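You operate a simulated robot arm through the tools that you are given. There is no shell and no other tool. Be economical: measure what you need, move in short steps, check, and stop when the job is done.

You run a simulated two-armed robot. Do the job below in one go: nothing can be reset, and whatever is moved stays where it is left.

TASK
Stop feed belt, granulator, table and extraction, then switch the control off.
Fine: in that order; wait while the display says a machine runs empty, and for STOPPED before the control switch.

It is judged by the outcome, as a careful person would: the job done as asked, and still so three seconds after it is handed in. It fails if anything else is knocked over, pushed out of place, dropped, spilled or broken.

THE ROBOT
Two 7-joint arms with two-finger parallel grippers on one trunk that stands fixed in place. Base frame: the origin is at the foot of the trunk, x ahead of it, y to its left, z up. Units: m, degrees, N and s.
The left shoulder is at [0.05, 0.168, 1.274], the right one opposite. With the tool pointing down near the work surface each hand reaches from about 0.1 to 0.62 m from the base axis, measured 20 degrees to its own side. Payload 1.57 kg a hand.
The tool frame of a hand sits at the grasp point between the pads (the TCP): z along the fingers, y along the line on which they close. The tips reach 0.03 m beyond it. The gripper opens to 0.08 m. The fingers are 0.017 m wide and 0.012 m thick; the gripper's body (0.04 by 0.082 m) begins 0.08 m behind the TCP.
Orientation is that of the tool frame in the base frame, as a unit quaternion [w, x, y, z]. With the fingers straight down and closing along the base's y, the tool's x points along the base's -x, its y along +y and its z along -z.

THE INTERFACE
- The arms move only by the tool servo_tool. It takes "left_moves", "right_moves" or both (then of equal length, played together; a hand with none holds still); each is a list of rows, each a list of 7 numbers: the turn, a rotation vector about the tool's x, y, z in degrees, then the shift along the tool's x, y, z in cm, then the finger opening in cm, from 0 to 8. In form: [[rx, ry, rz, dx, dy, dz, hand], ...]. A call has 1 to 12 rows; each row shifts and turns the commanded pose from where the row before left it, along the tool's axes as they then stand. Rows are played at 5 a second. More than 0.05 m and 8.6 degrees between two rows, or a gripper value outside its range, and nothing of the call is played. Where a pose cannot be reached the arm comes as near as it can. A force on the tool above 40 N (or 10 N above the force at the start of the call, whichever is more), or a blocked arm, ends the call early, and 0.2 s more pass. Each finger travels about 0.045 m/s and halts on what it meets, pressing with about 41 N; the grip force reading is that of the motor and also rises with nothing between the fingers. The clock runs only during rows and for 0.2 s after the last one: add rows that do not move to give the fingers time. The reply holds the time, the measured pose of the TCP, the force on the tool along the base axes, the opening and the grip force, in the units named above and with some noise, with the torque about the TCP (base axes, N m) and any sound that the robot's microphone picked up, and new pictures: "pictures" is both (left out), scene, wrist or none (wrist: the cameras of the hands that moved).
- Cameras (640 x 400 px; columns grow to the right, rows downward): "scene" is now at [0.1204, 0.043, 1.5353]; the picture's right is [0.45, -0.89, 0.00], its down [-0.07, -0.04, -1.00] and it looks along [0.89, 0.45, -0.08] (base axes); focal length 300 px, centre (320, 200). "left" rides on the left gripper at [0.072, 0.007, -0.122] in its tool frame; the picture's right is [-0.09, 1.00, 0.00], its down [-0.84, -0.08, -0.54] and it looks along [-0.54, -0.05, 0.84] (tool axes); focal length 238 px, centre (320, 200). "right" rides on the right gripper at [0.072, -0.007, -0.122] in its tool frame; the picture's right is [0.09, 1.00, 0.00], its down [-0.84, 0.08, -0.54] and it looks along [-0.54, 0.05, 0.84] (tool axes); focal length 238 px, centre (320, 200). There is no depth. A picture from a camera that has moved, and an enlarged one, comes with that camera's place and axes in the base frame and with its lens.
- lift_body(by): slides the trunk up (or, below 0, down) by that many m; the arms and the scene camera ride with it, the base frame stays. It gives what a move gives, with no picture.
- aim_head(pan, tilt): turns the head with the scene camera to pan (to the left, within 80 degrees either way) and tilt (down, from -29 to 69), counted from straight ahead of the robot. It gives what a move gives, and a new picture of the scene camera.
- inspect(camera, box): a new picture of the part [left, top, right, bottom] of that camera's present view, enlarged. The clock stands still meanwhile.
- finish_job(): hands the job in; it is judged then, once.

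Work in short steps. Places have to be worked out from the pictures, the camera data and where the tool is seen: move nearer, look again, correct. Check each grasp and each placing, and mend what went wrong. You have 120 turns and 200 pictures in all, those below and enlarged ones among them. Open the grippers and draw the arms clear of the work before you hand the job in, unless the task says otherwise; then end with one line.

The tools are called after ">>>" as a command line: name --argument value ..., lists and objects as JSON in quotes. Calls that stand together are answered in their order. servo_tool: Moves the arms, as the interface text tells. Its arguments: {"type":"object","properties":{"left_moves":{"type":"array","items":{"type":"array","items":{"type":"number"}}},"right_moves":{"type":"array","items":{"type":"array","items":{"type":"number"}}},"pictures":{"type":"string","enum":["both","scene","wrist","none"]}},"required":[]} The other tools are called the same way: lift_body (by) slides the trunk up or down; aim_head (pan, tilt) turns the head that bears the scene camera; inspect (camera, box) takes an enlarged picture of a part of a camera's view; finish_job () hands the job in.

At the start:

```text
t: 0.0
left_tcp_pos: [0.3012, 0.4385, 1.4625]
left_tool_rot: [0.0, 0.0, 1.0, 0.0]
left_force: [0.3, -0.5, -0.2]
left_torque: [0.0, 0.01, 0.0]
left_width: 0.0802
left_grasp_force: 0.0
right_tcp_pos: [0.2822, 0.0329, 1.4638]
right_tool_rot: [-0.001, 0.001, 1.0, 0.001]
right_force: [-1.0, -0.4, -0.5]
right_torque: [-0.01, -0.02, 0.02]
right_width: 0.0804
right_grasp_force: 0.1
trunk travel left (down, up): [-0.443, 0.0]
head pan, tilt: [27.1, 4.8]
```

scene: 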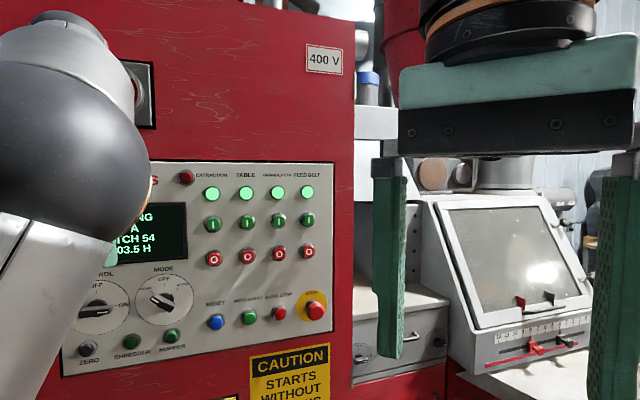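
right: 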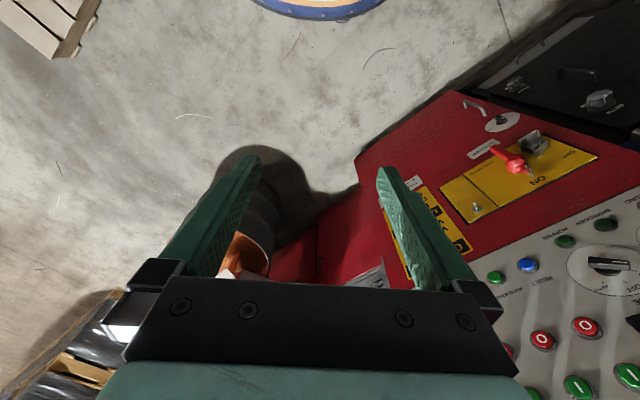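
left: 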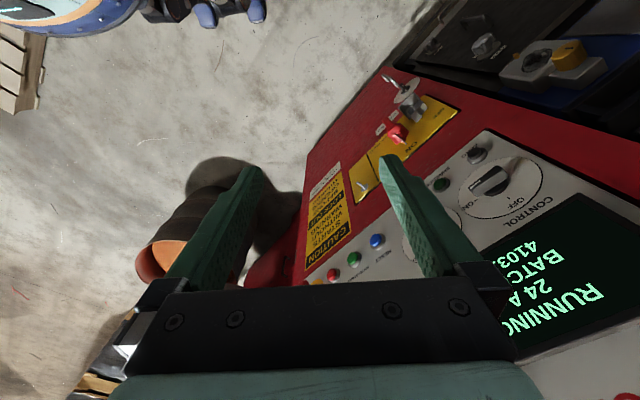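

I start by enlarging the panel to read the labels.

>>> inspect --camera "scene" --box '[60, 150, 360, 380]'

>>> inspect --camera "left" --box '[300, 100, 640, 400]'

>>> inspect --camera "right" --box '[360, 80, 640, 400]'

```text
1.74 times, centred on (210, 265) of scene
camera zoom: at [0.1204, 0.043, 1.5353], right [0.45, -0.89, 0.0], down [-0.07, -0.04, -1.0], along [0.89, 0.45, -0.08], focal length 521 px, centre (511, 87)
```

zoom: 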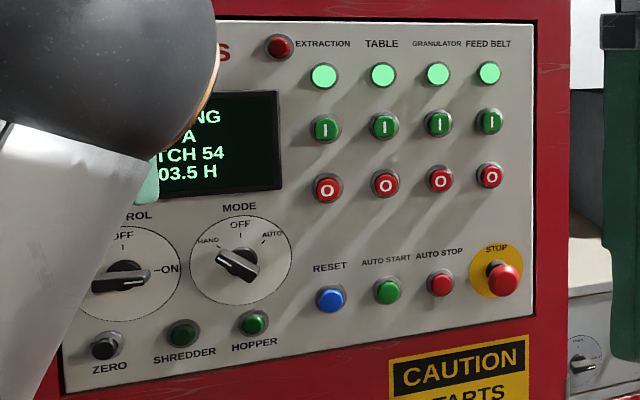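

```text
1.33 times, centred on (470, 250) of left
camera zoom: at [0.2296, 0.4459, 1.5852], right [0.09, 1.0, 0.0], down [0.84, -0.08, 0.54], along [0.54, -0.05, -0.84], focal length 318 px, centre (120, 133)
```

zoom: 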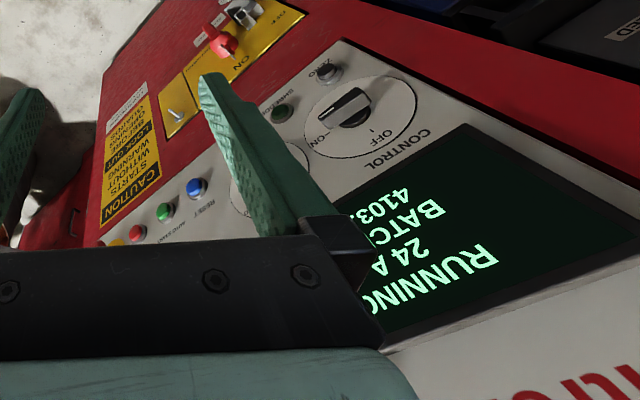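

```text
1.25 times, centred on (500, 240) of right
camera zoom: at [0.2097, 0.0257, 1.5842], right [-0.09, 1.0, 0.0], down [0.84, 0.08, 0.54], along [0.54, 0.05, -0.84], focal length 298 px, centre (95, 150)
```

zoom: 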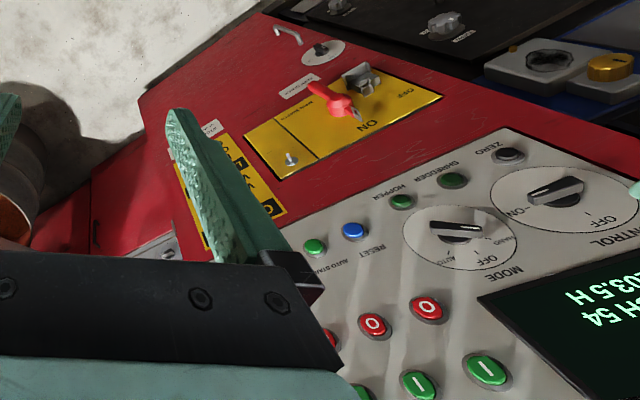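

The panel is roughly vertical, turned to face about [-0.7,-0.7,0], with the stop row near z=1.36. I'll turn the left hand up toward the panel in place, starting with half of the pitch.

>>> servo_tool --left_moves '[[0, -8, 0, 0, 0, 0, 0], [0, -8, 0, 0, 0, 0, 0], [0, -8, 0, 0, 0, 0, 0], [0, -8, 0, 0, 0, 0, 0], [0, -8, 0, 0, 0, 0, 0], [0, -8, 0, 0, 0, 0, 0]]' --pictures "both"

```text
t: 1.4
left_tcp_pos: [0.2998, 0.4391, 1.4635]
left_tool_rot: [0.409, 0.0, 0.913, 0.0]
left_force: [-0.3, 0.5, -1.0]
left_torque: [0.03, 0.0, 0.0]
left_width: 0.0
left_grasp_force: 21.1
right_tcp_pos: [0.2819, 0.0336, 1.4625]
right_tool_rot: [0.0, -0.001, 1.0, 0.0]
right_force: [0.6, 0.0, 0.4]
right_torque: [0.0, 0.02, 0.0]
right_width: 0.0799
right_grasp_force: 0.1
trunk travel left (down, up): [-0.443, 0.0]
head pan, tilt: [27.1, 4.8]
camera scene: at [0.1202, 0.0431, 1.5353], right [0.45, -0.89, 0.0], down [-0.07, -0.04, -1.0], along [0.89, 0.45, -0.08], focal length 300 px, centre (320, 200)
camera left: at [0.1627, 0.4463, 1.4912], right [0.06, 1.0, 0.07], down [0.15, -0.08, 0.98], along [0.99, -0.05, -0.16], focal length 238 px, centre (320, 200)
```

scene: 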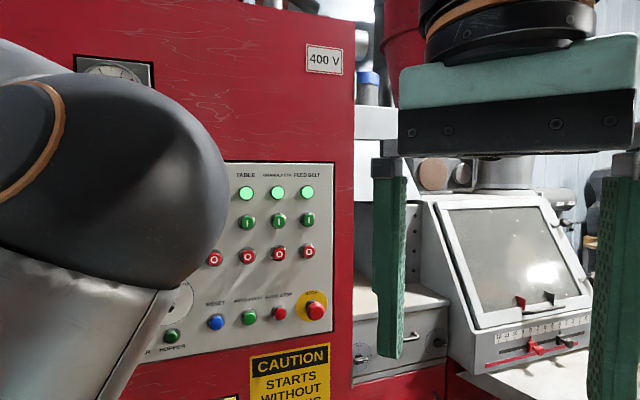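
left: 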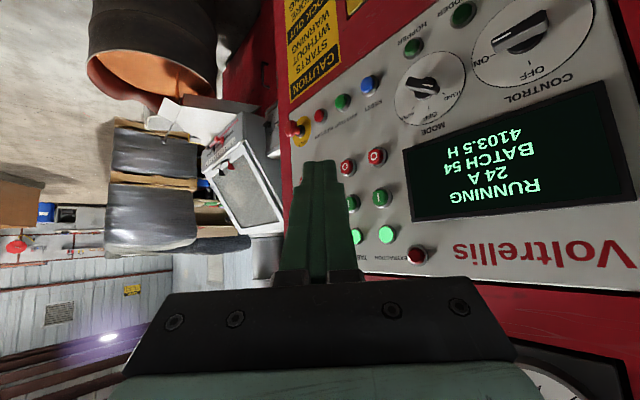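

Triangulated stop buttons: extraction ≈(0.58,0.53), table ≈(0.63,0.48), granulator ≈(0.675,0.43), feed ≈(0.72,0.385), all z≈1.355, with the panel normal at 45°. I bring the left hand level, yawed 45°, in front of the feed belt button with a 12 cm standoff.

>>> servo_tool --left_moves '[[0, -8.4, 0, 0, 0, 3.6, 0], [0, -8.4, 0, 0.55, 0, 3.57, 0], [0, -8.4, 0, 1.03, 0, 3.45, 0], [0, -8.4, 0, 1.5, 0, 3.28, 0], [0, -8.4, 0, 2, 0, 3, 0], [-7.5, 0, 0, 0, -2.71, 2.77, 0], [-7.5, 0, 0, 0, -3.05, 2.39, 0], [-7.5, 0, 0, 0, -3.34, 1.97, 0], [-7.5, 0, 0, 0, -3.57, 1.52, 0], [-7.5, 0, 0, 0, -3.74, 1.04, 0], [-7.5, 0, 0, 0, -3.84, 0.54, 0], [0, 0, 0, 0, 0, 0, 0]]' --pictures "both"

```text
t: 4.0
left_tcp_pos: [0.6026, 0.4812, 1.474]
left_tool_rot: [0.654, -0.279, 0.65, 0.269]
left_force: [-10.3, -10.8, 0.6]
left_torque: [-0.04, -0.12, -0.07]
left_width: 0.0002
left_grasp_force: 21.6
left hand out of reach, approached as far as the arm can: row 8, 9, 10, 11
right_tcp_pos: [0.2806, 0.0303, 1.4636]
right_tool_rot: [0.001, 0.002, 1.0, -0.001]
right_force: [8.0, -9.7, -12.0]
right_torque: [-0.55, -0.08, -0.31]
right_width: 0.0708
right_grasp_force: 0.0
trunk travel left (down, up): [-0.443, 0.0]
head pan, tilt: [27.1, 4.8]
camera scene: at [0.1176, 0.0404, 1.5357], right [0.45, -0.89, 0.0], down [-0.07, -0.04, -1.0], along [0.89, 0.45, -0.08], focal length 300 px, centre (320, 200)
camera left: at [0.513, 0.398, 1.403], right [-0.71, 0.7, 0.08], down [-0.33, -0.43, 0.84], along [0.62, 0.57, 0.54], focal length 238 px, centre (320, 200)
```

scene: 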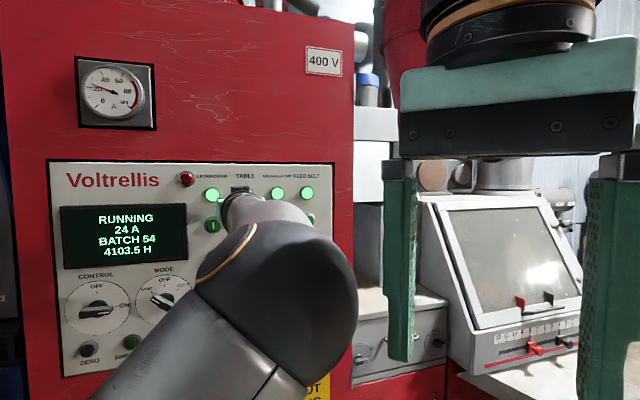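
left: 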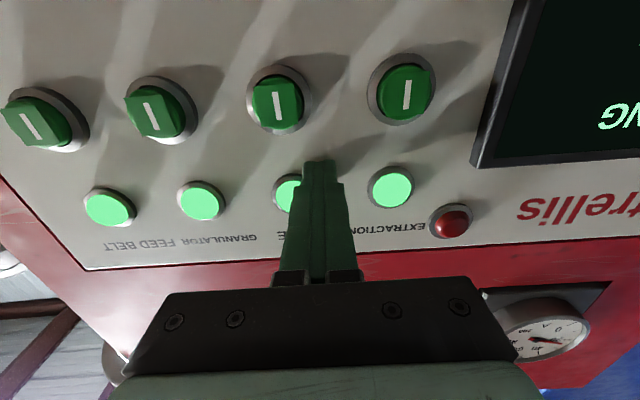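

The left hand ran out of reach, and its tip rests near the TABLE lamp while its arm touches the right finger. I back the left hand straight off and draw the right hand away to the right.

>>> servo_tool --left_moves '[[0, 0, 0, 0, 0, -4, 0], [0, 0, 0, 0, 0, -4, 0], [0, 0, 0, 0, 0, -3, 0], [0, 0, 0, 0, 0, 0, 0]]' --right_moves '[[0, 0, 0, 0, -2, 0, 8], [0, 0, 0, 0, -4, 0, 8], [0, 0, 0, 0, -4, 0, 8], [0, 0, 0, 0, -4, 0, 8]]' --pictures "both"

```text
t: 5.0
left_tcp_pos: [0.5529, 0.4571, 1.4709]
left_tool_rot: [0.617, -0.304, 0.672, 0.276]
left_force: [0.1, -0.3, 0.4]
left_torque: [-0.01, -0.05, 0.01]
left_width: 0.0
left_grasp_force: 21.3
left hand out of reach, approached as far as the arm can: row 1, 2, 3
right_tcp_pos: [0.2815, -0.1095, 1.4599]
right_tool_rot: [0.0, 0.001, 1.0, 0.0]
right_force: [-0.8, 0.5, -0.3]
right_torque: [0.04, -0.01, 0.02]
right_width: 0.08
right_grasp_force: 0.0
trunk travel left (down, up): [-0.443, 0.0]
head pan, tilt: [27.1, 4.8]
camera scene: at [0.1203, 0.0411, 1.5354], right [0.46, -0.89, 0.0], down [-0.07, -0.04, -1.0], along [0.89, 0.45, -0.08], focal length 300 px, centre (320, 200)
camera right: at [0.2087, -0.1188, 1.5816], right [-0.09, 1.0, 0.0], down [0.84, 0.08, 0.54], along [0.54, 0.05, -0.84], focal length 238 px, centre (320, 200)
camera left: at [0.464, 0.3639, 1.4107], right [-0.74, 0.66, 0.09], down [-0.25, -0.4, 0.88], along [0.62, 0.63, 0.46], focal length 238 px, centre (320, 200)
```

scene: 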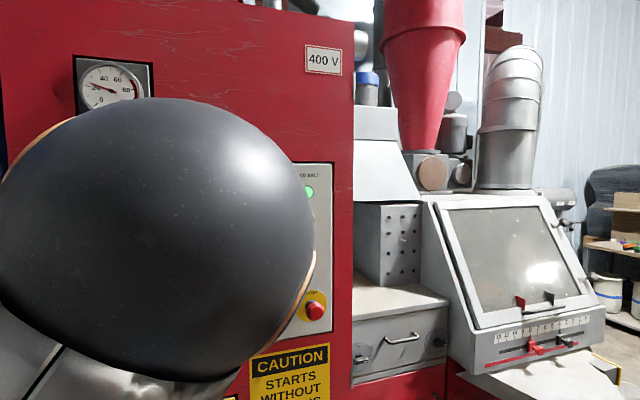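
right: 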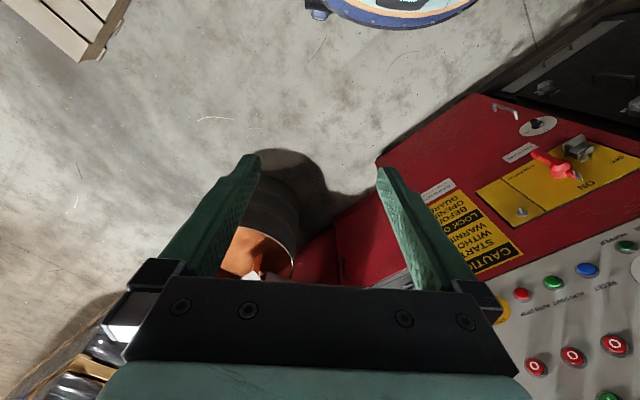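
left: 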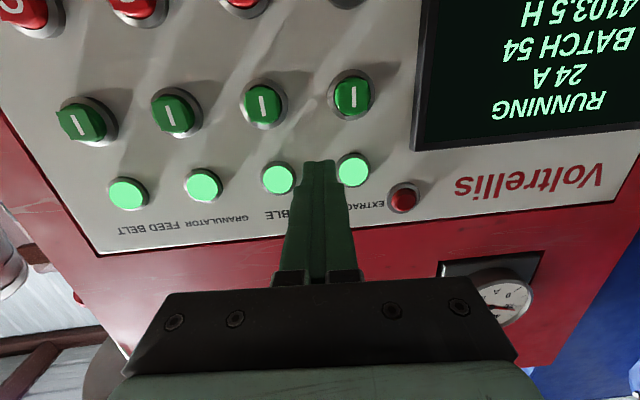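

The elbow has swung in front of the camera and the hand stands at z≈1.47, 13 cm off the panel. I'll move it down (tool x) a few cm to learn how the reach limit behaves.

>>> servo_tool --left_moves '[[0, 0, 0, 0, 0, 0, 0], [0, 0, 0, 3, 0, 0, 0], [0, 0, 0, 3, 0, 0, 0], [0, 0, 0, 0, 0, 0, 0]]' --pictures "none"

```text
t: 6.0
left_tcp_pos: [0.5378, 0.4397, 1.4387]
left_tool_rot: [0.654, -0.27, 0.653, 0.27]
left_force: [0.5, 0.3, 0.3]
left_torque: [0.01, -0.03, 0.01]
left_width: 0.0001
left_grasp_force: 21.4
left hand out of reach, approached as far as the arm can: row 2
right_tcp_pos: [0.2811, -0.108, 1.4596]
right_tool_rot: [0.0, 0.001, 1.0, 0.001]
right_force: [-0.2, 0.6, 0.2]
right_torque: [-0.02, 0.03, 0.0]
right_width: 0.08
right_grasp_force: 0.1
trunk travel left (down, up): [-0.443, 0.0]
head pan, tilt: [27.1, 4.8]
```

That works: the pose is now exact and reachable at (0.538,0.440,1.439). Continuing down to z≈1.355.

>>> servo_tool --left_moves '[[0, 0, 0, 2.8, 0, 0, 0], [0, 0, 0, 2.8, 0, 0, 0], [0, 0, 0, 2.8, 0, 0, 0], [0, 0, 0, 0, 0, 0, 0]]' --pictures "both"

```text
t: 7.0
left_tcp_pos: [0.5663, 0.4431, 1.3716]
left_tool_rot: [0.65, -0.273, 0.654, 0.275]
left_force: [-0.1, -0.3, -0.3]
left_torque: [-0.04, 0.03, -0.02]
left_width: 0.0
left_grasp_force: 21.0
left hand out of reach, approached as far as the arm can: row 2, 3
right_tcp_pos: [0.2806, -0.1096, 1.4604]
right_tool_rot: [0.0, 0.0, 1.0, 0.001]
right_force: [0.1, 0.4, 0.0]
right_torque: [0.02, -0.03, -0.03]
right_width: 0.0798
right_grasp_force: 0.1
trunk travel left (down, up): [-0.443, 0.0]
head pan, tilt: [27.1, 4.8]
camera scene: at [0.1199, 0.0431, 1.5354], right [0.45, -0.89, 0.0], down [-0.07, -0.04, -1.0], along [0.89, 0.45, -0.08], focal length 300 px, centre (320, 200)
camera left: at [0.4773, 0.3602, 1.3007], right [-0.71, 0.7, 0.1], down [-0.32, -0.44, 0.84], along [0.63, 0.56, 0.54], focal length 238 px, centre (320, 200)
```

scene: 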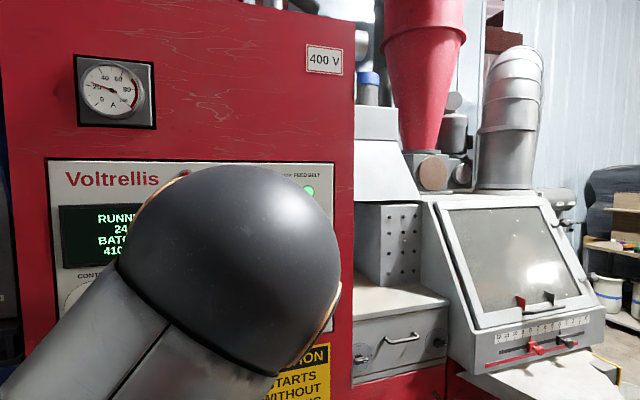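
left: 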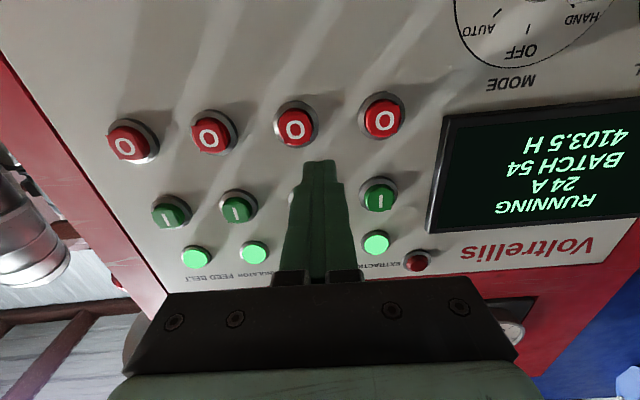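

The limit is the arm being too folded near the body; sideways to the feed button is farther out, so I slide parallel to the panel (about 4 cm clear of the buttons) 15 cm to the right.

>>> servo_tool --left_moves '[[0, 0, 0, 0, -3.8, 0, 0], [0, 0, 0, 0.5, -3.8, 0, 0], [0, 0, 0, 0.5, -3.8, 0, 0], [0, 0, 0, 0.5, -3.8, 0, 0], [0, 0, 0, 0, 0, 0, 0]]' --pictures "both"

```text
t: 8.2
left_tcp_pos: [0.6848, 0.3638, 1.3598]
left_tool_rot: [0.652, -0.273, 0.653, 0.272]
left_force: [-1.4, 0.3, -0.8]
left_torque: [0.03, 0.01, -0.02]
left_width: 0.0
left_grasp_force: 20.9
left hand out of reach, approached as far as the arm can: row 1, 2, 3
right_tcp_pos: [0.2809, -0.1089, 1.4617]
right_tool_rot: [0.0, 0.0, 1.0, 0.0]
right_force: [0.0, 0.3, 0.6]
right_torque: [0.0, -0.02, -0.01]
right_width: 0.0798
right_grasp_force: 0.0
trunk travel left (down, up): [-0.443, 0.0]
head pan, tilt: [27.1, 4.8]
camera scene: at [0.1198, 0.0432, 1.5354], right [0.45, -0.89, 0.0], down [-0.07, -0.04, -1.0], along [0.89, 0.45, -0.08], focal length 300 px, centre (320, 200)
camera left: at [0.5961, 0.2811, 1.2885], right [-0.71, 0.7, 0.09], down [-0.33, -0.44, 0.84], along [0.63, 0.56, 0.54], focal length 238 px, centre (320, 200)
```

scene: 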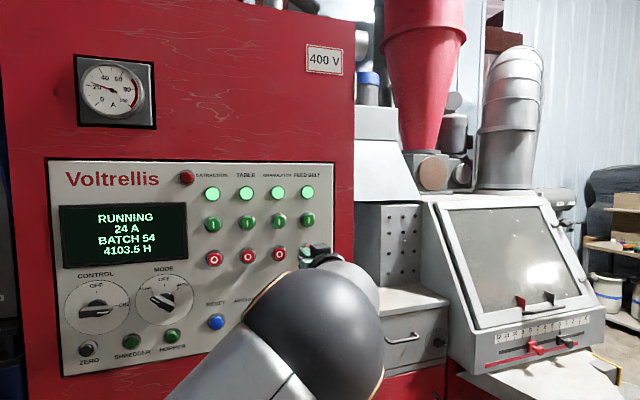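
left: 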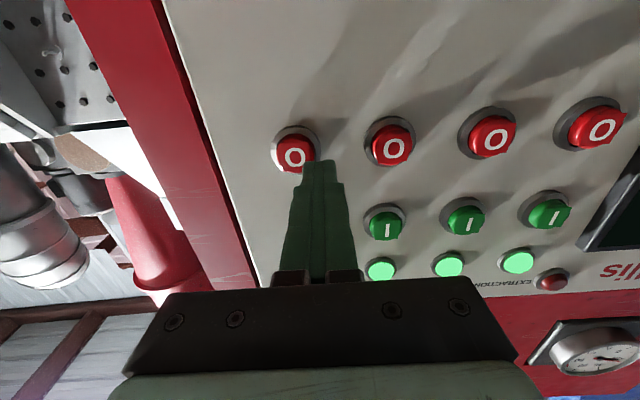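

The whole panel is visible now, and feed belt stop works out at ≈(0.729,0.380,1.353), about 2 cm further right and 0.7 cm lower than the tip. I align with it, backing off 1 cm.

>>> servo_tool --left_moves '[[0, 0, 0, 0, 0, -1, 0], [0, 0, 0, 0.7, -2, 0, 0], [0, 0, 0, 0, 0, 0, 0]]' --pictures "both"

```text
t: 9.0
left_tcp_pos: [0.6999, 0.3446, 1.3526]
left_tool_rot: [0.654, -0.269, 0.654, 0.27]
left_force: [0.3, 0.8, 0.1]
left_torque: [0.02, 0.01, 0.01]
left_width: 0.0
left_grasp_force: 20.7
left hand out of reach, approached as far as the arm can: row 1
right_tcp_pos: [0.2804, -0.1083, 1.4605]
right_tool_rot: [0.0, 0.0, 1.0, 0.001]
right_force: [-0.1, 0.2, -0.5]
right_torque: [0.0, 0.0, -0.02]
right_width: 0.0801
right_grasp_force: 0.1
trunk travel left (down, up): [-0.443, 0.0]
head pan, tilt: [27.1, 4.8]
camera scene: at [0.1197, 0.0433, 1.5354], right [0.45, -0.89, 0.0], down [-0.07, -0.04, -1.0], along [0.89, 0.45, -0.08], focal length 300 px, centre (320, 200)
camera left: at [0.6106, 0.2633, 1.2818], right [-0.7, 0.71, 0.09], down [-0.33, -0.44, 0.84], along [0.63, 0.56, 0.54], focal length 238 px, centre (320, 200)
```

scene: 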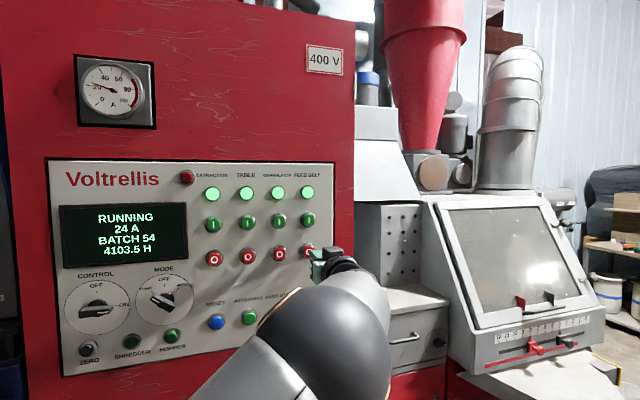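
left: 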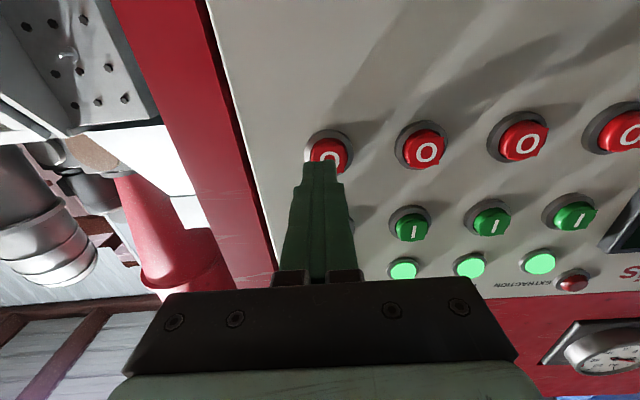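

The tip is nearly aligned; I nudge 0.5 cm left and 0.3 cm down, then press in small steps.

>>> servo_tool --left_moves '[[0, 0, 0, 0.3, 0.6, 0, 0], [0, 0, 0, 0, 0, 0.7, 0], [0, 0, 0, 0, 0, 0.6, 0], [0, 0, 0, 0, 0, 0.5, 0], [0, 0, 0, 0, 0, 0.3, 0], [0, 0, 0, 0, 0, 0, 0]]' --pictures "both"

```text
t: 10.4
left_tcp_pos: [0.711, 0.3609, 1.3513]
left_tool_rot: [0.653, -0.27, 0.654, 0.27]
left_force: [-15.5, -9.4, -8.3]
left_torque: [-0.15, 0.14, 0.16]
left_width: 0.0004
left_grasp_force: 21.2
right_tcp_pos: [0.2797, -0.1103, 1.4607]
right_tool_rot: [0.0, 0.0, 1.0, 0.0]
right_force: [-0.6, 0.3, -0.1]
right_torque: [0.0, -0.02, -0.02]
right_width: 0.0798
right_grasp_force: 0.0
trunk travel left (down, up): [-0.443, 0.0]
head pan, tilt: [27.1, 4.8]
heard: click
camera scene: at [0.1182, 0.0414, 1.5355], right [0.45, -0.89, 0.0], down [-0.07, -0.04, -1.0], along [0.89, 0.45, -0.08], focal length 300 px, centre (320, 200)
camera left: at [0.6206, 0.2797, 1.2792], right [-0.7, 0.71, 0.09], down [-0.33, -0.44, 0.84], along [0.63, 0.56, 0.54], focal length 238 px, centre (320, 200)
```

scene: 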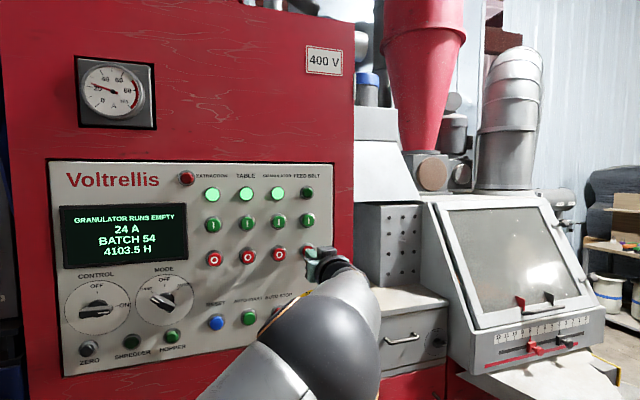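
left: 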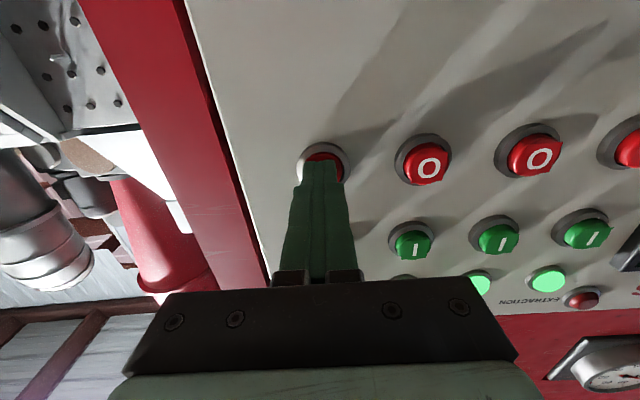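

Click heard, feed lamp out, display says GRANULATOR RUNS EMPTY. I withdraw and shift about 6.9 cm left to the granulator stop, without pressing.

>>> servo_tool --left_moves '[[0, 0, 0, 0, 0, -1.3, 0], [0, 0, 0, 0, 0, -1.2, 0], [0, 0, 0, 0, 3.4, 0, 0], [0, 0, 0, 0, 3.4, 0, 0], [0, 0, 0, 0, 0, 0, 0]]' --pictures "both"

```text
t: 11.6
left_tcp_pos: [0.6484, 0.4036, 1.3482]
left_tool_rot: [0.65, -0.276, 0.654, 0.273]
left_force: [0.6, 0.4, -0.1]
left_torque: [0.01, 0.0, -0.02]
left_width: 0.0001
left_grasp_force: 21.6
left hand out of reach, approached as far as the arm can: row 2
right_tcp_pos: [0.2812, -0.1078, 1.4605]
right_tool_rot: [0.0, 0.0, 1.0, 0.0]
right_force: [-0.3, -0.5, 0.1]
right_torque: [-0.04, 0.0, 0.0]
right_width: 0.0799
right_grasp_force: 0.0
trunk travel left (down, up): [-0.443, 0.0]
head pan, tilt: [27.1, 4.8]
camera scene: at [0.1207, 0.0431, 1.5353], right [0.45, -0.89, 0.0], down [-0.08, -0.04, -1.0], along [0.89, 0.45, -0.08], focal length 300 px, centre (320, 200)
camera left: at [0.5592, 0.3208, 1.2774], right [-0.71, 0.7, 0.09], down [-0.32, -0.43, 0.84], along [0.63, 0.57, 0.53], focal length 238 px, centre (320, 200)
```

scene: 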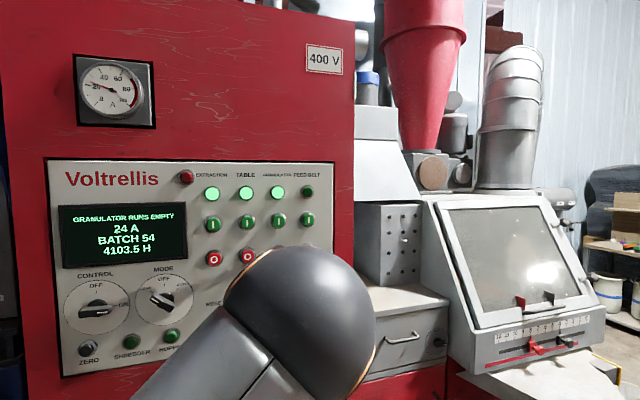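
left: 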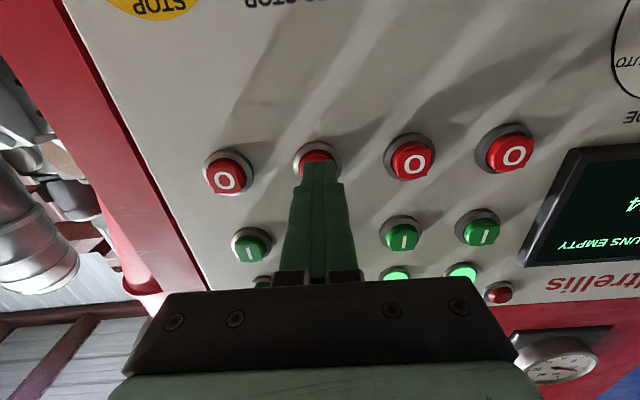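

The tip stands about 1 cm in front of the granulator stop, within 4 mm of centre. Now I wait for the run-empty message to clear.

>>> servo_tool --left_moves '[[0, 0, 0, 0.1, -0.3, 0, 0], [0, 0, 0, 0, 0, 0, 0], [0, 0, 0, 0, 0, 0, 0], [0, 0, 0, 0, 0, 0, 0], [0, 0, 0, 0, 0, 0, 0], [0, 0, 0, 0, 0, 0, 0], [0, 0, 0, 0, 0, 0, 0], [0, 0, 0, 0, 0, 0, 0], [0, 0, 0, 0, 0, 0, 0], [0, 0, 0, 0, 0, 0, 0], [0, 0, 0, 0, 0, 0, 0], [0, 0, 0, 0, 0, 0, 0]]' --pictures "scene"

```text
t: 14.2
left_tcp_pos: [0.6504, 0.4023, 1.3479]
left_tool_rot: [0.651, -0.277, 0.653, 0.271]
left_force: [-0.2, -0.8, 0.2]
left_torque: [0.02, -0.01, 0.0]
left_width: 0.0001
left_grasp_force: 21.0
right_tcp_pos: [0.2821, -0.1081, 1.4608]
right_tool_rot: [-0.001, -0.001, 1.0, 0.0]
right_force: [-0.4, -0.3, -0.5]
right_torque: [0.02, -0.01, 0.0]
right_width: 0.0799
right_grasp_force: 0.0
trunk travel left (down, up): [-0.443, 0.0]
head pan, tilt: [27.1, 4.8]
camera scene: at [0.1203, 0.043, 1.5353], right [0.45, -0.89, 0.0], down [-0.07, -0.04, -1.0], along [0.89, 0.45, -0.08], focal length 300 px, centre (320, 200)
```

scene: 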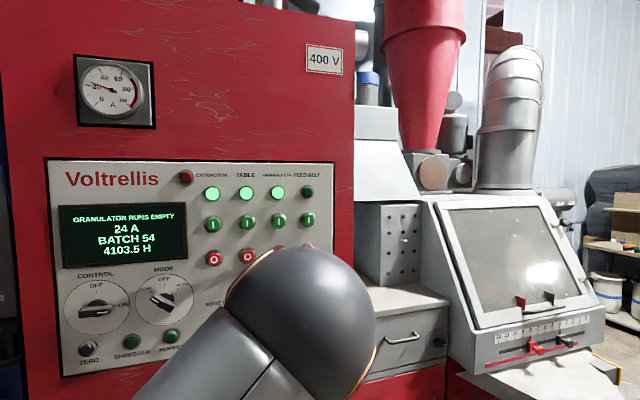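

Still running empty; I keep waiting.

>>> servo_tool --left_moves '[[0, 0, 0, 0, 0, 0, 0], [0, 0, 0, 0, 0, 0, 0], [0, 0, 0, 0, 0, 0, 0], [0, 0, 0, 0, 0, 0, 0], [0, 0, 0, 0, 0, 0, 0], [0, 0, 0, 0, 0, 0, 0], [0, 0, 0, 0, 0, 0, 0], [0, 0, 0, 0, 0, 0, 0], [0, 0, 0, 0, 0, 0, 0], [0, 0, 0, 0, 0, 0, 0], [0, 0, 0, 0, 0, 0, 0], [0, 0, 0, 0, 0, 0, 0]]' --pictures "scene"

```text
t: 16.8
left_tcp_pos: [0.65, 0.4021, 1.348]
left_tool_rot: [0.651, -0.276, 0.653, 0.271]
left_force: [0.5, 0.1, 0.4]
left_torque: [-0.05, 0.0, 0.04]
left_width: 0.0
left_grasp_force: 21.3
right_tcp_pos: [0.2818, -0.109, 1.4606]
right_tool_rot: [0.0, 0.0, 1.0, 0.0]
right_force: [-0.1, -0.8, 0.6]
right_torque: [0.04, 0.06, 0.01]
right_width: 0.0799
right_grasp_force: 0.0
trunk travel left (down, up): [-0.443, 0.0]
head pan, tilt: [27.1, 4.8]
camera scene: at [0.1203, 0.043, 1.5353], right [0.45, -0.89, 0.0], down [-0.07, -0.04, -1.0], along [0.89, 0.45, -0.08], focal length 300 px, centre (320, 200)
```

scene: 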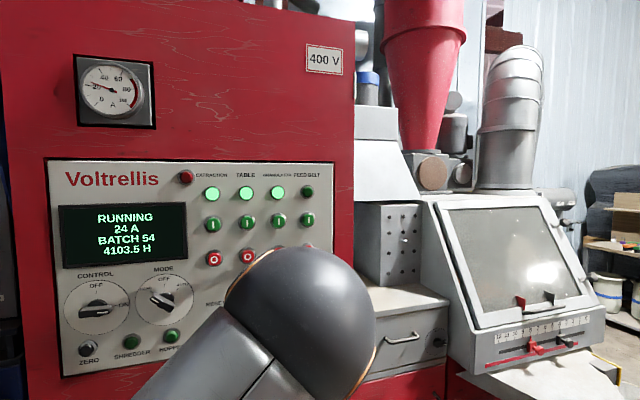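

The display is back to RUNNING, so I press the granulator stop.

>>> servo_tool --left_moves '[[0, 0, 0, 0, 0, 0.6, 0], [0, 0, 0, 0, 0, 0.5, 0], [0, 0, 0, 0, 0, 0.4, 0], [0, 0, 0, 0, 0, 0.2, 0], [0, 0, 0, 0, 0, 0, 0]]' --pictures "both"

```text
t: 18.0
left_tcp_pos: [0.6618, 0.4089, 1.3498]
left_tool_rot: [0.652, -0.273, 0.653, 0.271]
left_force: [-13.6, -4.6, -3.6]
left_torque: [-0.08, 0.01, 0.24]
left_width: 0.0
left_grasp_force: 21.9
right_tcp_pos: [0.2785, -0.1087, 1.4605]
right_tool_rot: [0.0, 0.0, 1.0, 0.0]
right_force: [0.9, -0.2, -0.6]
right_torque: [0.02, 0.03, 0.01]
right_width: 0.08
right_grasp_force: 0.1
trunk travel left (down, up): [-0.443, 0.0]
head pan, tilt: [27.1, 4.8]
heard: click
camera scene: at [0.118, 0.0423, 1.5355], right [0.45, -0.89, 0.0], down [-0.07, -0.04, -1.0], along [0.89, 0.45, -0.08], focal length 300 px, centre (320, 200)
camera left: at [0.5715, 0.3273, 1.2785], right [-0.71, 0.7, 0.09], down [-0.33, -0.44, 0.84], along [0.63, 0.56, 0.54], focal length 238 px, centre (320, 200)
```

scene: 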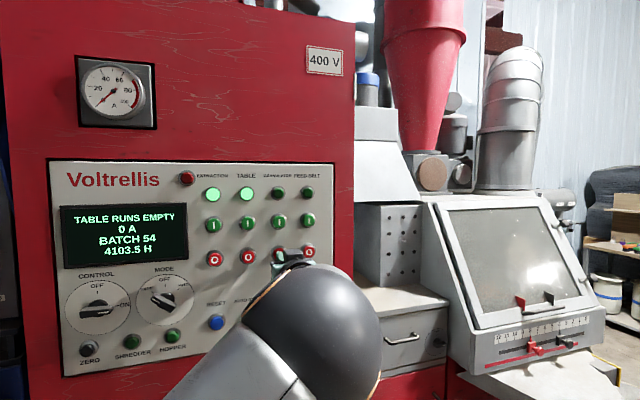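
left: 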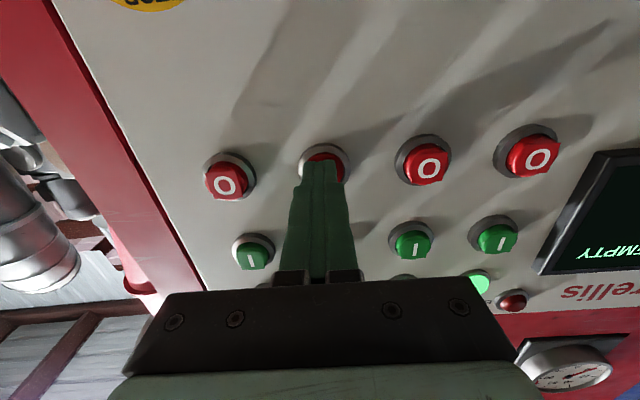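

Granulator is out, display says TABLE RUNS EMPTY. I withdraw and shift 6.9 cm left to the table stop.

>>> servo_tool --left_moves '[[0, 0, 0, 0, 0, -1.2, 0], [0, 0, 0, 0, 0, -1.0, 0], [0, 0, 0, 0, 3.4, 0, 0], [0, 0, 0, 0, 3.4, 0, 0], [0, 0, 0, 0, 0, 0, 0]]' --pictures "both"

```text
t: 19.2
left_tcp_pos: [0.6054, 0.4428, 1.3517]
left_tool_rot: [0.654, -0.27, 0.653, 0.27]
left_force: [0.9, -0.5, 0.9]
left_torque: [-0.02, -0.03, 0.01]
left_width: 0.0004
left_grasp_force: 21.4
left hand out of reach, approached as far as the arm can: row 2
right_tcp_pos: [0.2822, -0.1089, 1.4595]
right_tool_rot: [0.0, -0.001, 1.0, 0.0]
right_force: [0.1, 0.0, 0.0]
right_torque: [0.02, 0.02, -0.02]
right_width: 0.0802
right_grasp_force: 0.0
trunk travel left (down, up): [-0.443, 0.0]
head pan, tilt: [27.1, 4.8]
camera scene: at [0.1209, 0.0433, 1.5352], right [0.45, -0.89, 0.0], down [-0.08, -0.04, -1.0], along [0.89, 0.45, -0.08], focal length 300 px, centre (320, 200)
camera left: at [0.5142, 0.3614, 1.2803], right [-0.7, 0.71, 0.09], down [-0.33, -0.44, 0.84], along [0.63, 0.56, 0.54], focal length 238 px, centre (320, 200)
```

scene: 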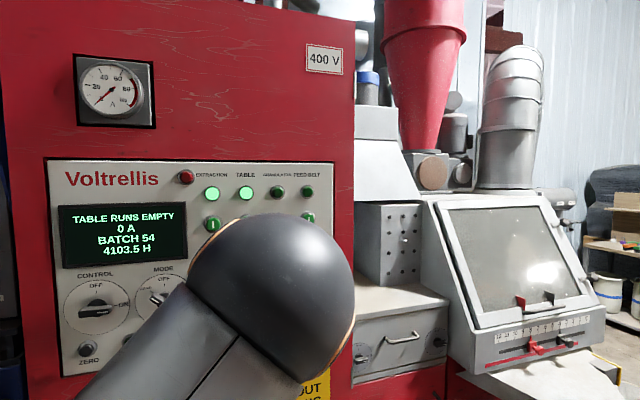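
left: 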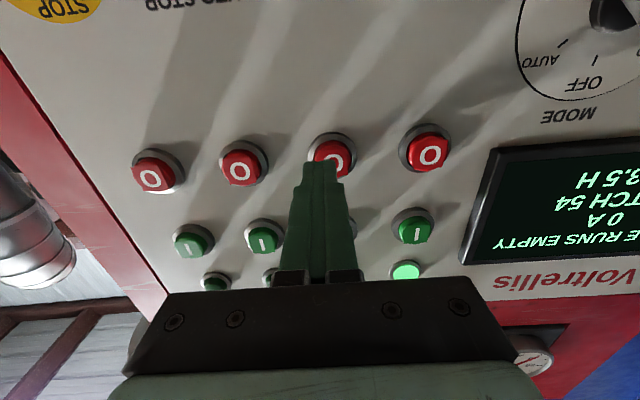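

The tip needs about 0.8 cm left and 0.2 cm down for the table stop. I adjust while waiting for the table to empty.

>>> servo_tool --left_moves '[[0, 0, 0, 0.2, 0.8, 0, 0], [0, 0, 0, 0, 0, 0, 0], [0, 0, 0, 0, 0, 0, 0], [0, 0, 0, 0, 0, 0, 0], [0, 0, 0, 0, 0, 0, 0], [0, 0, 0, 0, 0, 0, 0], [0, 0, 0, 0, 0, 0, 0], [0, 0, 0, 0, 0, 0, 0], [0, 0, 0, 0, 0, 0, 0], [0, 0, 0, 0, 0, 0, 0], [0, 0, 0, 0, 0, 0, 0], [0, 0, 0, 0, 0, 0, 0]]' --pictures "both"

>>> servo_tool --left_moves '[[0, 0, 0, 0, 0, 0, 0], [0, 0, 0, 0, 0, 0, 0], [0, 0, 0, 0, 0, 0, 0], [0, 0, 0, 0, 0, 0, 0], [0, 0, 0, 0, 0, 0, 0], [0, 0, 0, 0, 0, 0, 0], [0, 0, 0, 0, 0, 0, 0], [0, 0, 0, 0, 0, 0, 0], [0, 0, 0, 0, 0, 0, 0], [0, 0, 0, 0, 0, 0, 0], [0, 0, 0, 0, 0, 0, 0], [0, 0, 0, 0, 0, 0, 0]]' --pictures "scene"

```text
t: 21.8
left_tcp_pos: [0.5986, 0.4478, 1.3499]
left_tool_rot: [0.653, -0.271, 0.653, 0.271]
left_force: [0.2, -0.2, -0.2]
left_torque: [-0.01, 0.01, -0.01]
left_width: 0.0
left_grasp_force: 21.6
right_tcp_pos: [0.2821, -0.1077, 1.4609]
right_tool_rot: [0.0, 0.0, 1.0, 0.0]
right_force: [0.8, -0.2, 0.5]
right_torque: [-0.02, -0.01, 0.02]
right_width: 0.08
right_grasp_force: 0.1
trunk travel left (down, up): [-0.443, 0.0]
head pan, tilt: [27.1, 4.8]
camera scene: at [0.1203, 0.043, 1.5353], right [0.45, -0.89, 0.0], down [-0.07, -0.04, -1.0], along [0.89, 0.45, -0.08], focal length 300 px, centre (320, 200)
camera left: at [0.5078, 0.3669, 1.2777], right [-0.7, 0.7, 0.09], down [-0.33, -0.44, 0.84], along [0.63, 0.56, 0.54], focal length 238 px, centre (320, 200)
```

scene: 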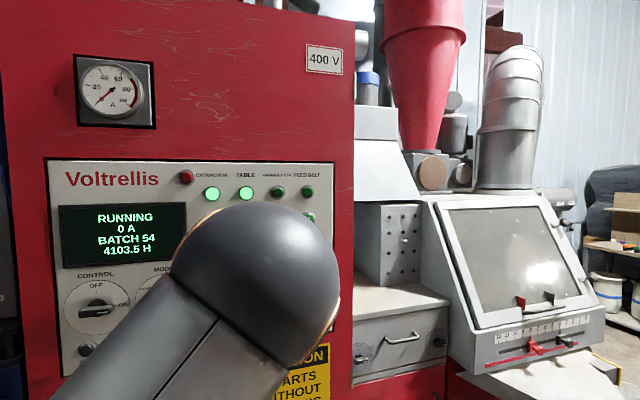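
left: 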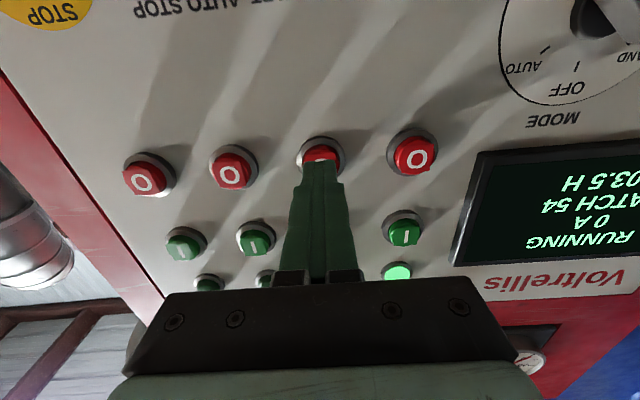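

```text
t: 24.4
left_tcp_pos: [0.5979, 0.4491, 1.3491]
left_tool_rot: [0.653, -0.27, 0.654, 0.27]
left_force: [0.1, 0.6, 0.0]
left_torque: [0.0, -0.02, 0.03]
left_width: 0.0001
left_grasp_force: 21.2
right_tcp_pos: [0.2814, -0.1079, 1.4609]
right_tool_rot: [0.0, 0.0, 1.0, 0.0]
right_force: [0.0, -0.4, -0.5]
right_torque: [-0.01, 0.01, 0.03]
right_width: 0.0803
right_grasp_force: 0.0
trunk travel left (down, up): [-0.443, 0.0]
head pan, tilt: [27.1, 4.8]
camera scene: at [0.1203, 0.043, 1.5353], right [0.45, -0.89, 0.0], down [-0.07, -0.04, -1.0], along [0.89, 0.45, -0.08], focal length 300 px, centre (320, 200)
```

scene: 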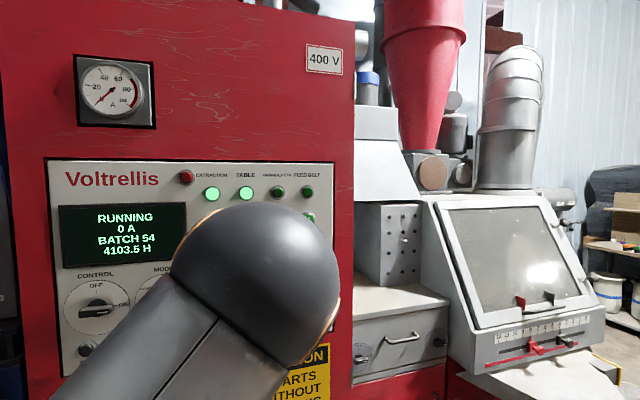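

Display is RUNNING again and the tip is aligned; I press the table stop.

>>> servo_tool --left_moves '[[0, 0, 0, 0, 0, 0.6, 0], [0, 0, 0, 0, 0, 0.6, 0], [0, 0, 0, 0, 0, 0.5, 0], [0, 0, 0, 0, 0, 0.2, 0], [0, 0, 0, 0, 0, 0, 0]]' --pictures "both"

```text
t: 25.6
left_tcp_pos: [0.6097, 0.4609, 1.3498]
left_tool_rot: [0.654, -0.27, 0.653, 0.271]
left_force: [-4.1, -5.6, 0.0]
left_torque: [-0.02, -0.08, 0.0]
left_width: 0.0
left_grasp_force: 21.5
right_tcp_pos: [0.2793, -0.1095, 1.4604]
right_tool_rot: [0.001, 0.0, 1.0, 0.0]
right_force: [-0.2, -0.2, 0.1]
right_torque: [0.03, -0.01, 0.0]
right_width: 0.0797
right_grasp_force: 0.0
trunk travel left (down, up): [-0.443, 0.0]
head pan, tilt: [27.1, 4.8]
heard: click
camera scene: at [0.1193, 0.0418, 1.5354], right [0.45, -0.89, 0.0], down [-0.07, -0.04, -1.0], along [0.89, 0.45, -0.08], focal length 300 px, centre (320, 200)
camera left: at [0.5196, 0.3786, 1.2778], right [-0.7, 0.7, 0.09], down [-0.33, -0.44, 0.84], along [0.63, 0.56, 0.54], focal length 238 px, centre (320, 200)
```

scene: 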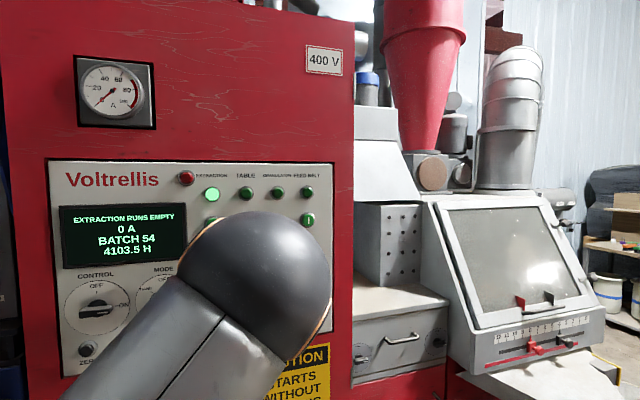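
left: 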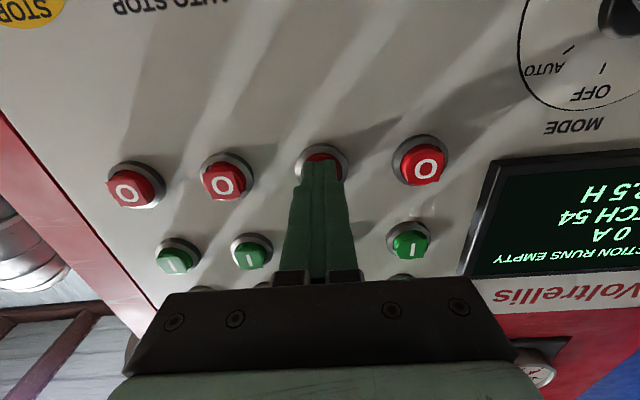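

Table is out, EXTRACTION RUNS EMPTY shows. I withdraw and shift to the extraction stop, then wait.

>>> servo_tool --left_moves '[[0, 0, 0, 0, 0, -1.0, 0], [0, 0, 0, 0, 0, -1.0, 0], [0, 0, 0, 0, 3.5, 0, 0], [0, 0, 0, 0, 3.5, 0, 0], [0, 0, 0, 0, 0, 0, 0], [0, 0, 0, 0, 0, 0, 0], [0, 0, 0, 0, 0, 0, 0]]' --pictures "both"

```text
t: 27.2
left_tcp_pos: [0.5711, 0.4958, 1.3716]
left_tool_rot: [0.65, -0.273, 0.654, 0.275]
left_force: [-0.8, -0.6, -0.4]
left_torque: [0.0, 0.03, 0.01]
left_width: 0.0
left_grasp_force: 22.1
left hand out of reach, approached as far as the arm can: row 3, 4
right_tcp_pos: [0.2813, -0.1083, 1.4606]
right_tool_rot: [0.0, 0.0, 1.0, 0.0]
right_force: [0.9, 0.0, -0.5]
right_torque: [0.02, 0.0, 0.03]
right_width: 0.0799
right_grasp_force: 0.0
trunk travel left (down, up): [-0.443, 0.0]
head pan, tilt: [27.1, 4.8]
camera scene: at [0.1205, 0.0429, 1.5353], right [0.45, -0.89, 0.0], down [-0.08, -0.04, -1.0], along [0.89, 0.45, -0.08], focal length 300 px, centre (320, 200)
camera left: at [0.4816, 0.4138, 1.3012], right [-0.71, 0.7, 0.1], down [-0.32, -0.44, 0.84], along [0.63, 0.56, 0.54], focal length 238 px, centre (320, 200)
```

scene: 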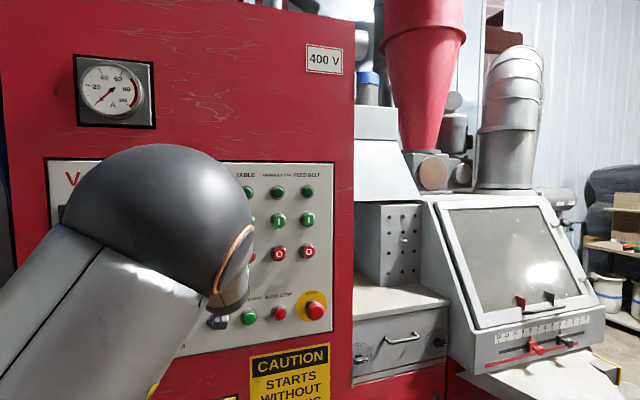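
left: 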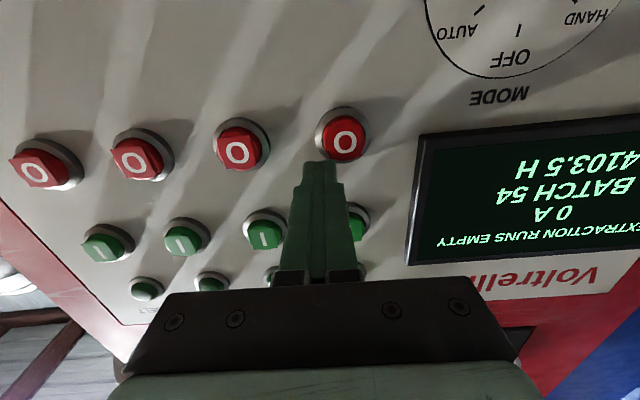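

The display is still visible to the wrist camera, but the folded arm drifted up to z=1.37. I move up and back off, then lower the trunk so the shoulder gets farther from the work.

>>> servo_tool --left_moves '[[0, 0, 0, -2.5, 0, -0.5, 0], [0, 0, 0, -2.5, 0, -1.5, 0], [0, 0, 0, -2.5, 0, -1.5, 0], [0, 0, 0, 0, 0, 0, 0]]' --pictures "none"

>>> lift_body --by -0.12

>>> inspect --camera "left" --box '[0, 0, 640, 400]'

```text
t: 28.2
left_tcp_pos: [0.5442, 0.4708, 1.4467]
left_tool_rot: [0.653, -0.271, 0.653, 0.27]
left_force: [0.3, 0.6, -0.5]
left_torque: [-0.01, -0.01, 0.0]
left_width: 0.0001
left_grasp_force: 21.4
right_tcp_pos: [0.2812, -0.1084, 1.4601]
right_tool_rot: [-0.001, 0.0, 1.0, 0.0]
right_force: [-0.2, 0.4, 0.7]
right_torque: [-0.03, 0.0, 0.0]
right_width: 0.0803
right_grasp_force: 0.0
trunk travel left (down, up): [-0.443, 0.0]
head pan, tilt: [27.1, 4.8]
```

```text
t: 29.7
left_tcp_pos: [0.5452, 0.4697, 1.3269]
left_tool_rot: [0.653, -0.271, 0.653, 0.271]
left_force: [-0.2, 0.7, -0.3]
left_torque: [0.0, 0.02, 0.0]
left_width: 0.0002
left_grasp_force: 22.0
right_tcp_pos: [0.281, -0.1081, 1.3408]
right_tool_rot: [0.0, -0.001, 1.0, 0.0]
right_force: [0.4, -0.1, -0.4]
right_torque: [0.01, 0.0, 0.0]
right_width: 0.08
right_grasp_force: 0.1
trunk travel left (down, up): [-0.323, 0.12]
head pan, tilt: [27.1, 4.8]
```

```text
1.00 times, centred on (320, 200) of left (not enlarged: the box is as wide or as high as the picture)
camera zoom: at [0.454, 0.3885, 1.2554], right [-0.7, 0.7, 0.09], down [-0.33, -0.44, 0.84], along [0.63, 0.56, 0.54], focal length 238 px, centre (320, 200)
```

zoom: 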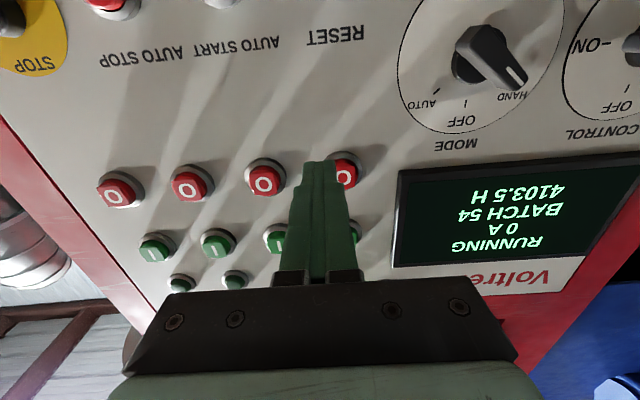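

Display reads RUNNING again, and the hand sits at (0.545,0.470,1.327) with freedom to move. I align with the extraction stop.

>>> servo_tool --left_moves '[[0, 0, 0, -2.2, 1.75, 0, 0], [0, 0, 0, 0, 0, 2.0, 0], [0, 0, 0, 0, 0, 0, 0]]' --pictures "both"

```text
t: 30.5
left_tcp_pos: [0.5461, 0.4959, 1.3492]
left_tool_rot: [0.653, -0.27, 0.653, 0.27]
left_force: [0.7, 0.3, 0.2]
left_torque: [-0.03, 0.02, 0.02]
left_width: 0.0003
left_grasp_force: 22.0
right_tcp_pos: [0.2804, -0.1089, 1.3419]
right_tool_rot: [0.0, 0.0, 1.0, 0.0]
right_force: [0.2, 0.2, -0.4]
right_torque: [0.01, -0.02, 0.03]
right_width: 0.0801
right_grasp_force: 0.1
trunk travel left (down, up): [-0.323, 0.12]
head pan, tilt: [27.1, 4.8]
camera scene: at [0.1198, 0.0428, 1.4154], right [0.45, -0.89, 0.0], down [-0.07, -0.04, -1.0], along [0.89, 0.45, -0.08], focal length 300 px, centre (320, 200)
camera left: at [0.455, 0.4138, 1.2776], right [-0.7, 0.7, 0.09], down [-0.33, -0.44, 0.84], along [0.63, 0.56, 0.54], focal length 238 px, centre (320, 200)
```

scene: 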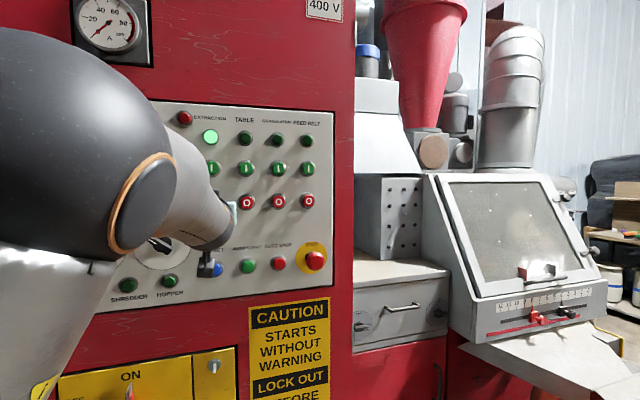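
left: 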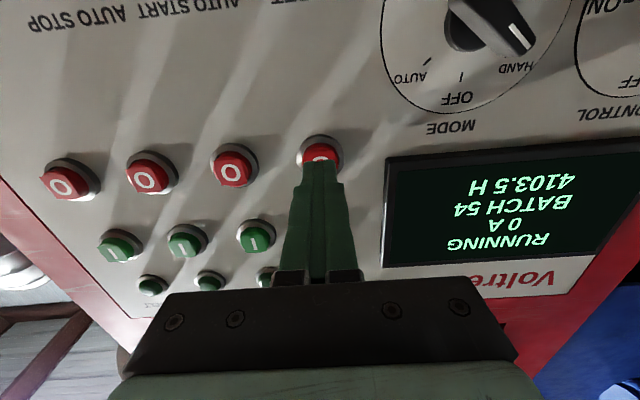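

Well aligned and the display says RUNNING; I press the extraction stop.

>>> servo_tool --left_moves '[[0, 0, 0, 0, 0, 0.8, 0], [0, 0, 0, 0, 0, 0.6, 0], [0, 0, 0, 0, 0, 0.5, 0], [0, 0, 0, 0, 0, 0.3, 0], [0, 0, 0, 0, 0, 0, 0]]' --pictures "wrist"

```text
t: 31.7
left_tcp_pos: [0.5597, 0.5109, 1.3493]
left_tool_rot: [0.652, -0.27, 0.654, 0.271]
left_force: [-9.4, -9.5, -6.0]
left_torque: [-0.1, 0.03, 0.01]
left_width: 0.0
left_grasp_force: 21.5
right_tcp_pos: [0.2797, -0.1105, 1.3423]
right_tool_rot: [0.0, -0.001, 1.0, 0.001]
right_force: [0.1, -0.9, -1.0]
right_torque: [0.01, 0.0, 0.0]
right_width: 0.0805
right_grasp_force: 0.0
trunk travel left (down, up): [-0.323, 0.12]
head pan, tilt: [27.1, 4.8]
heard: click
camera left: at [0.4701, 0.4291, 1.2775], right [-0.7, 0.7, 0.09], down [-0.33, -0.44, 0.84], along [0.63, 0.56, 0.54], focal length 238 px, centre (320, 200)
```

left: 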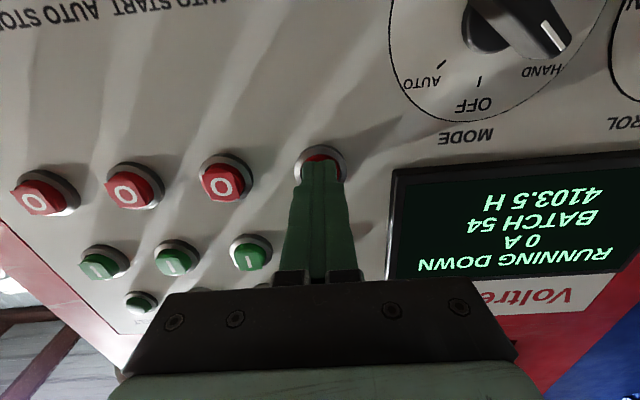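

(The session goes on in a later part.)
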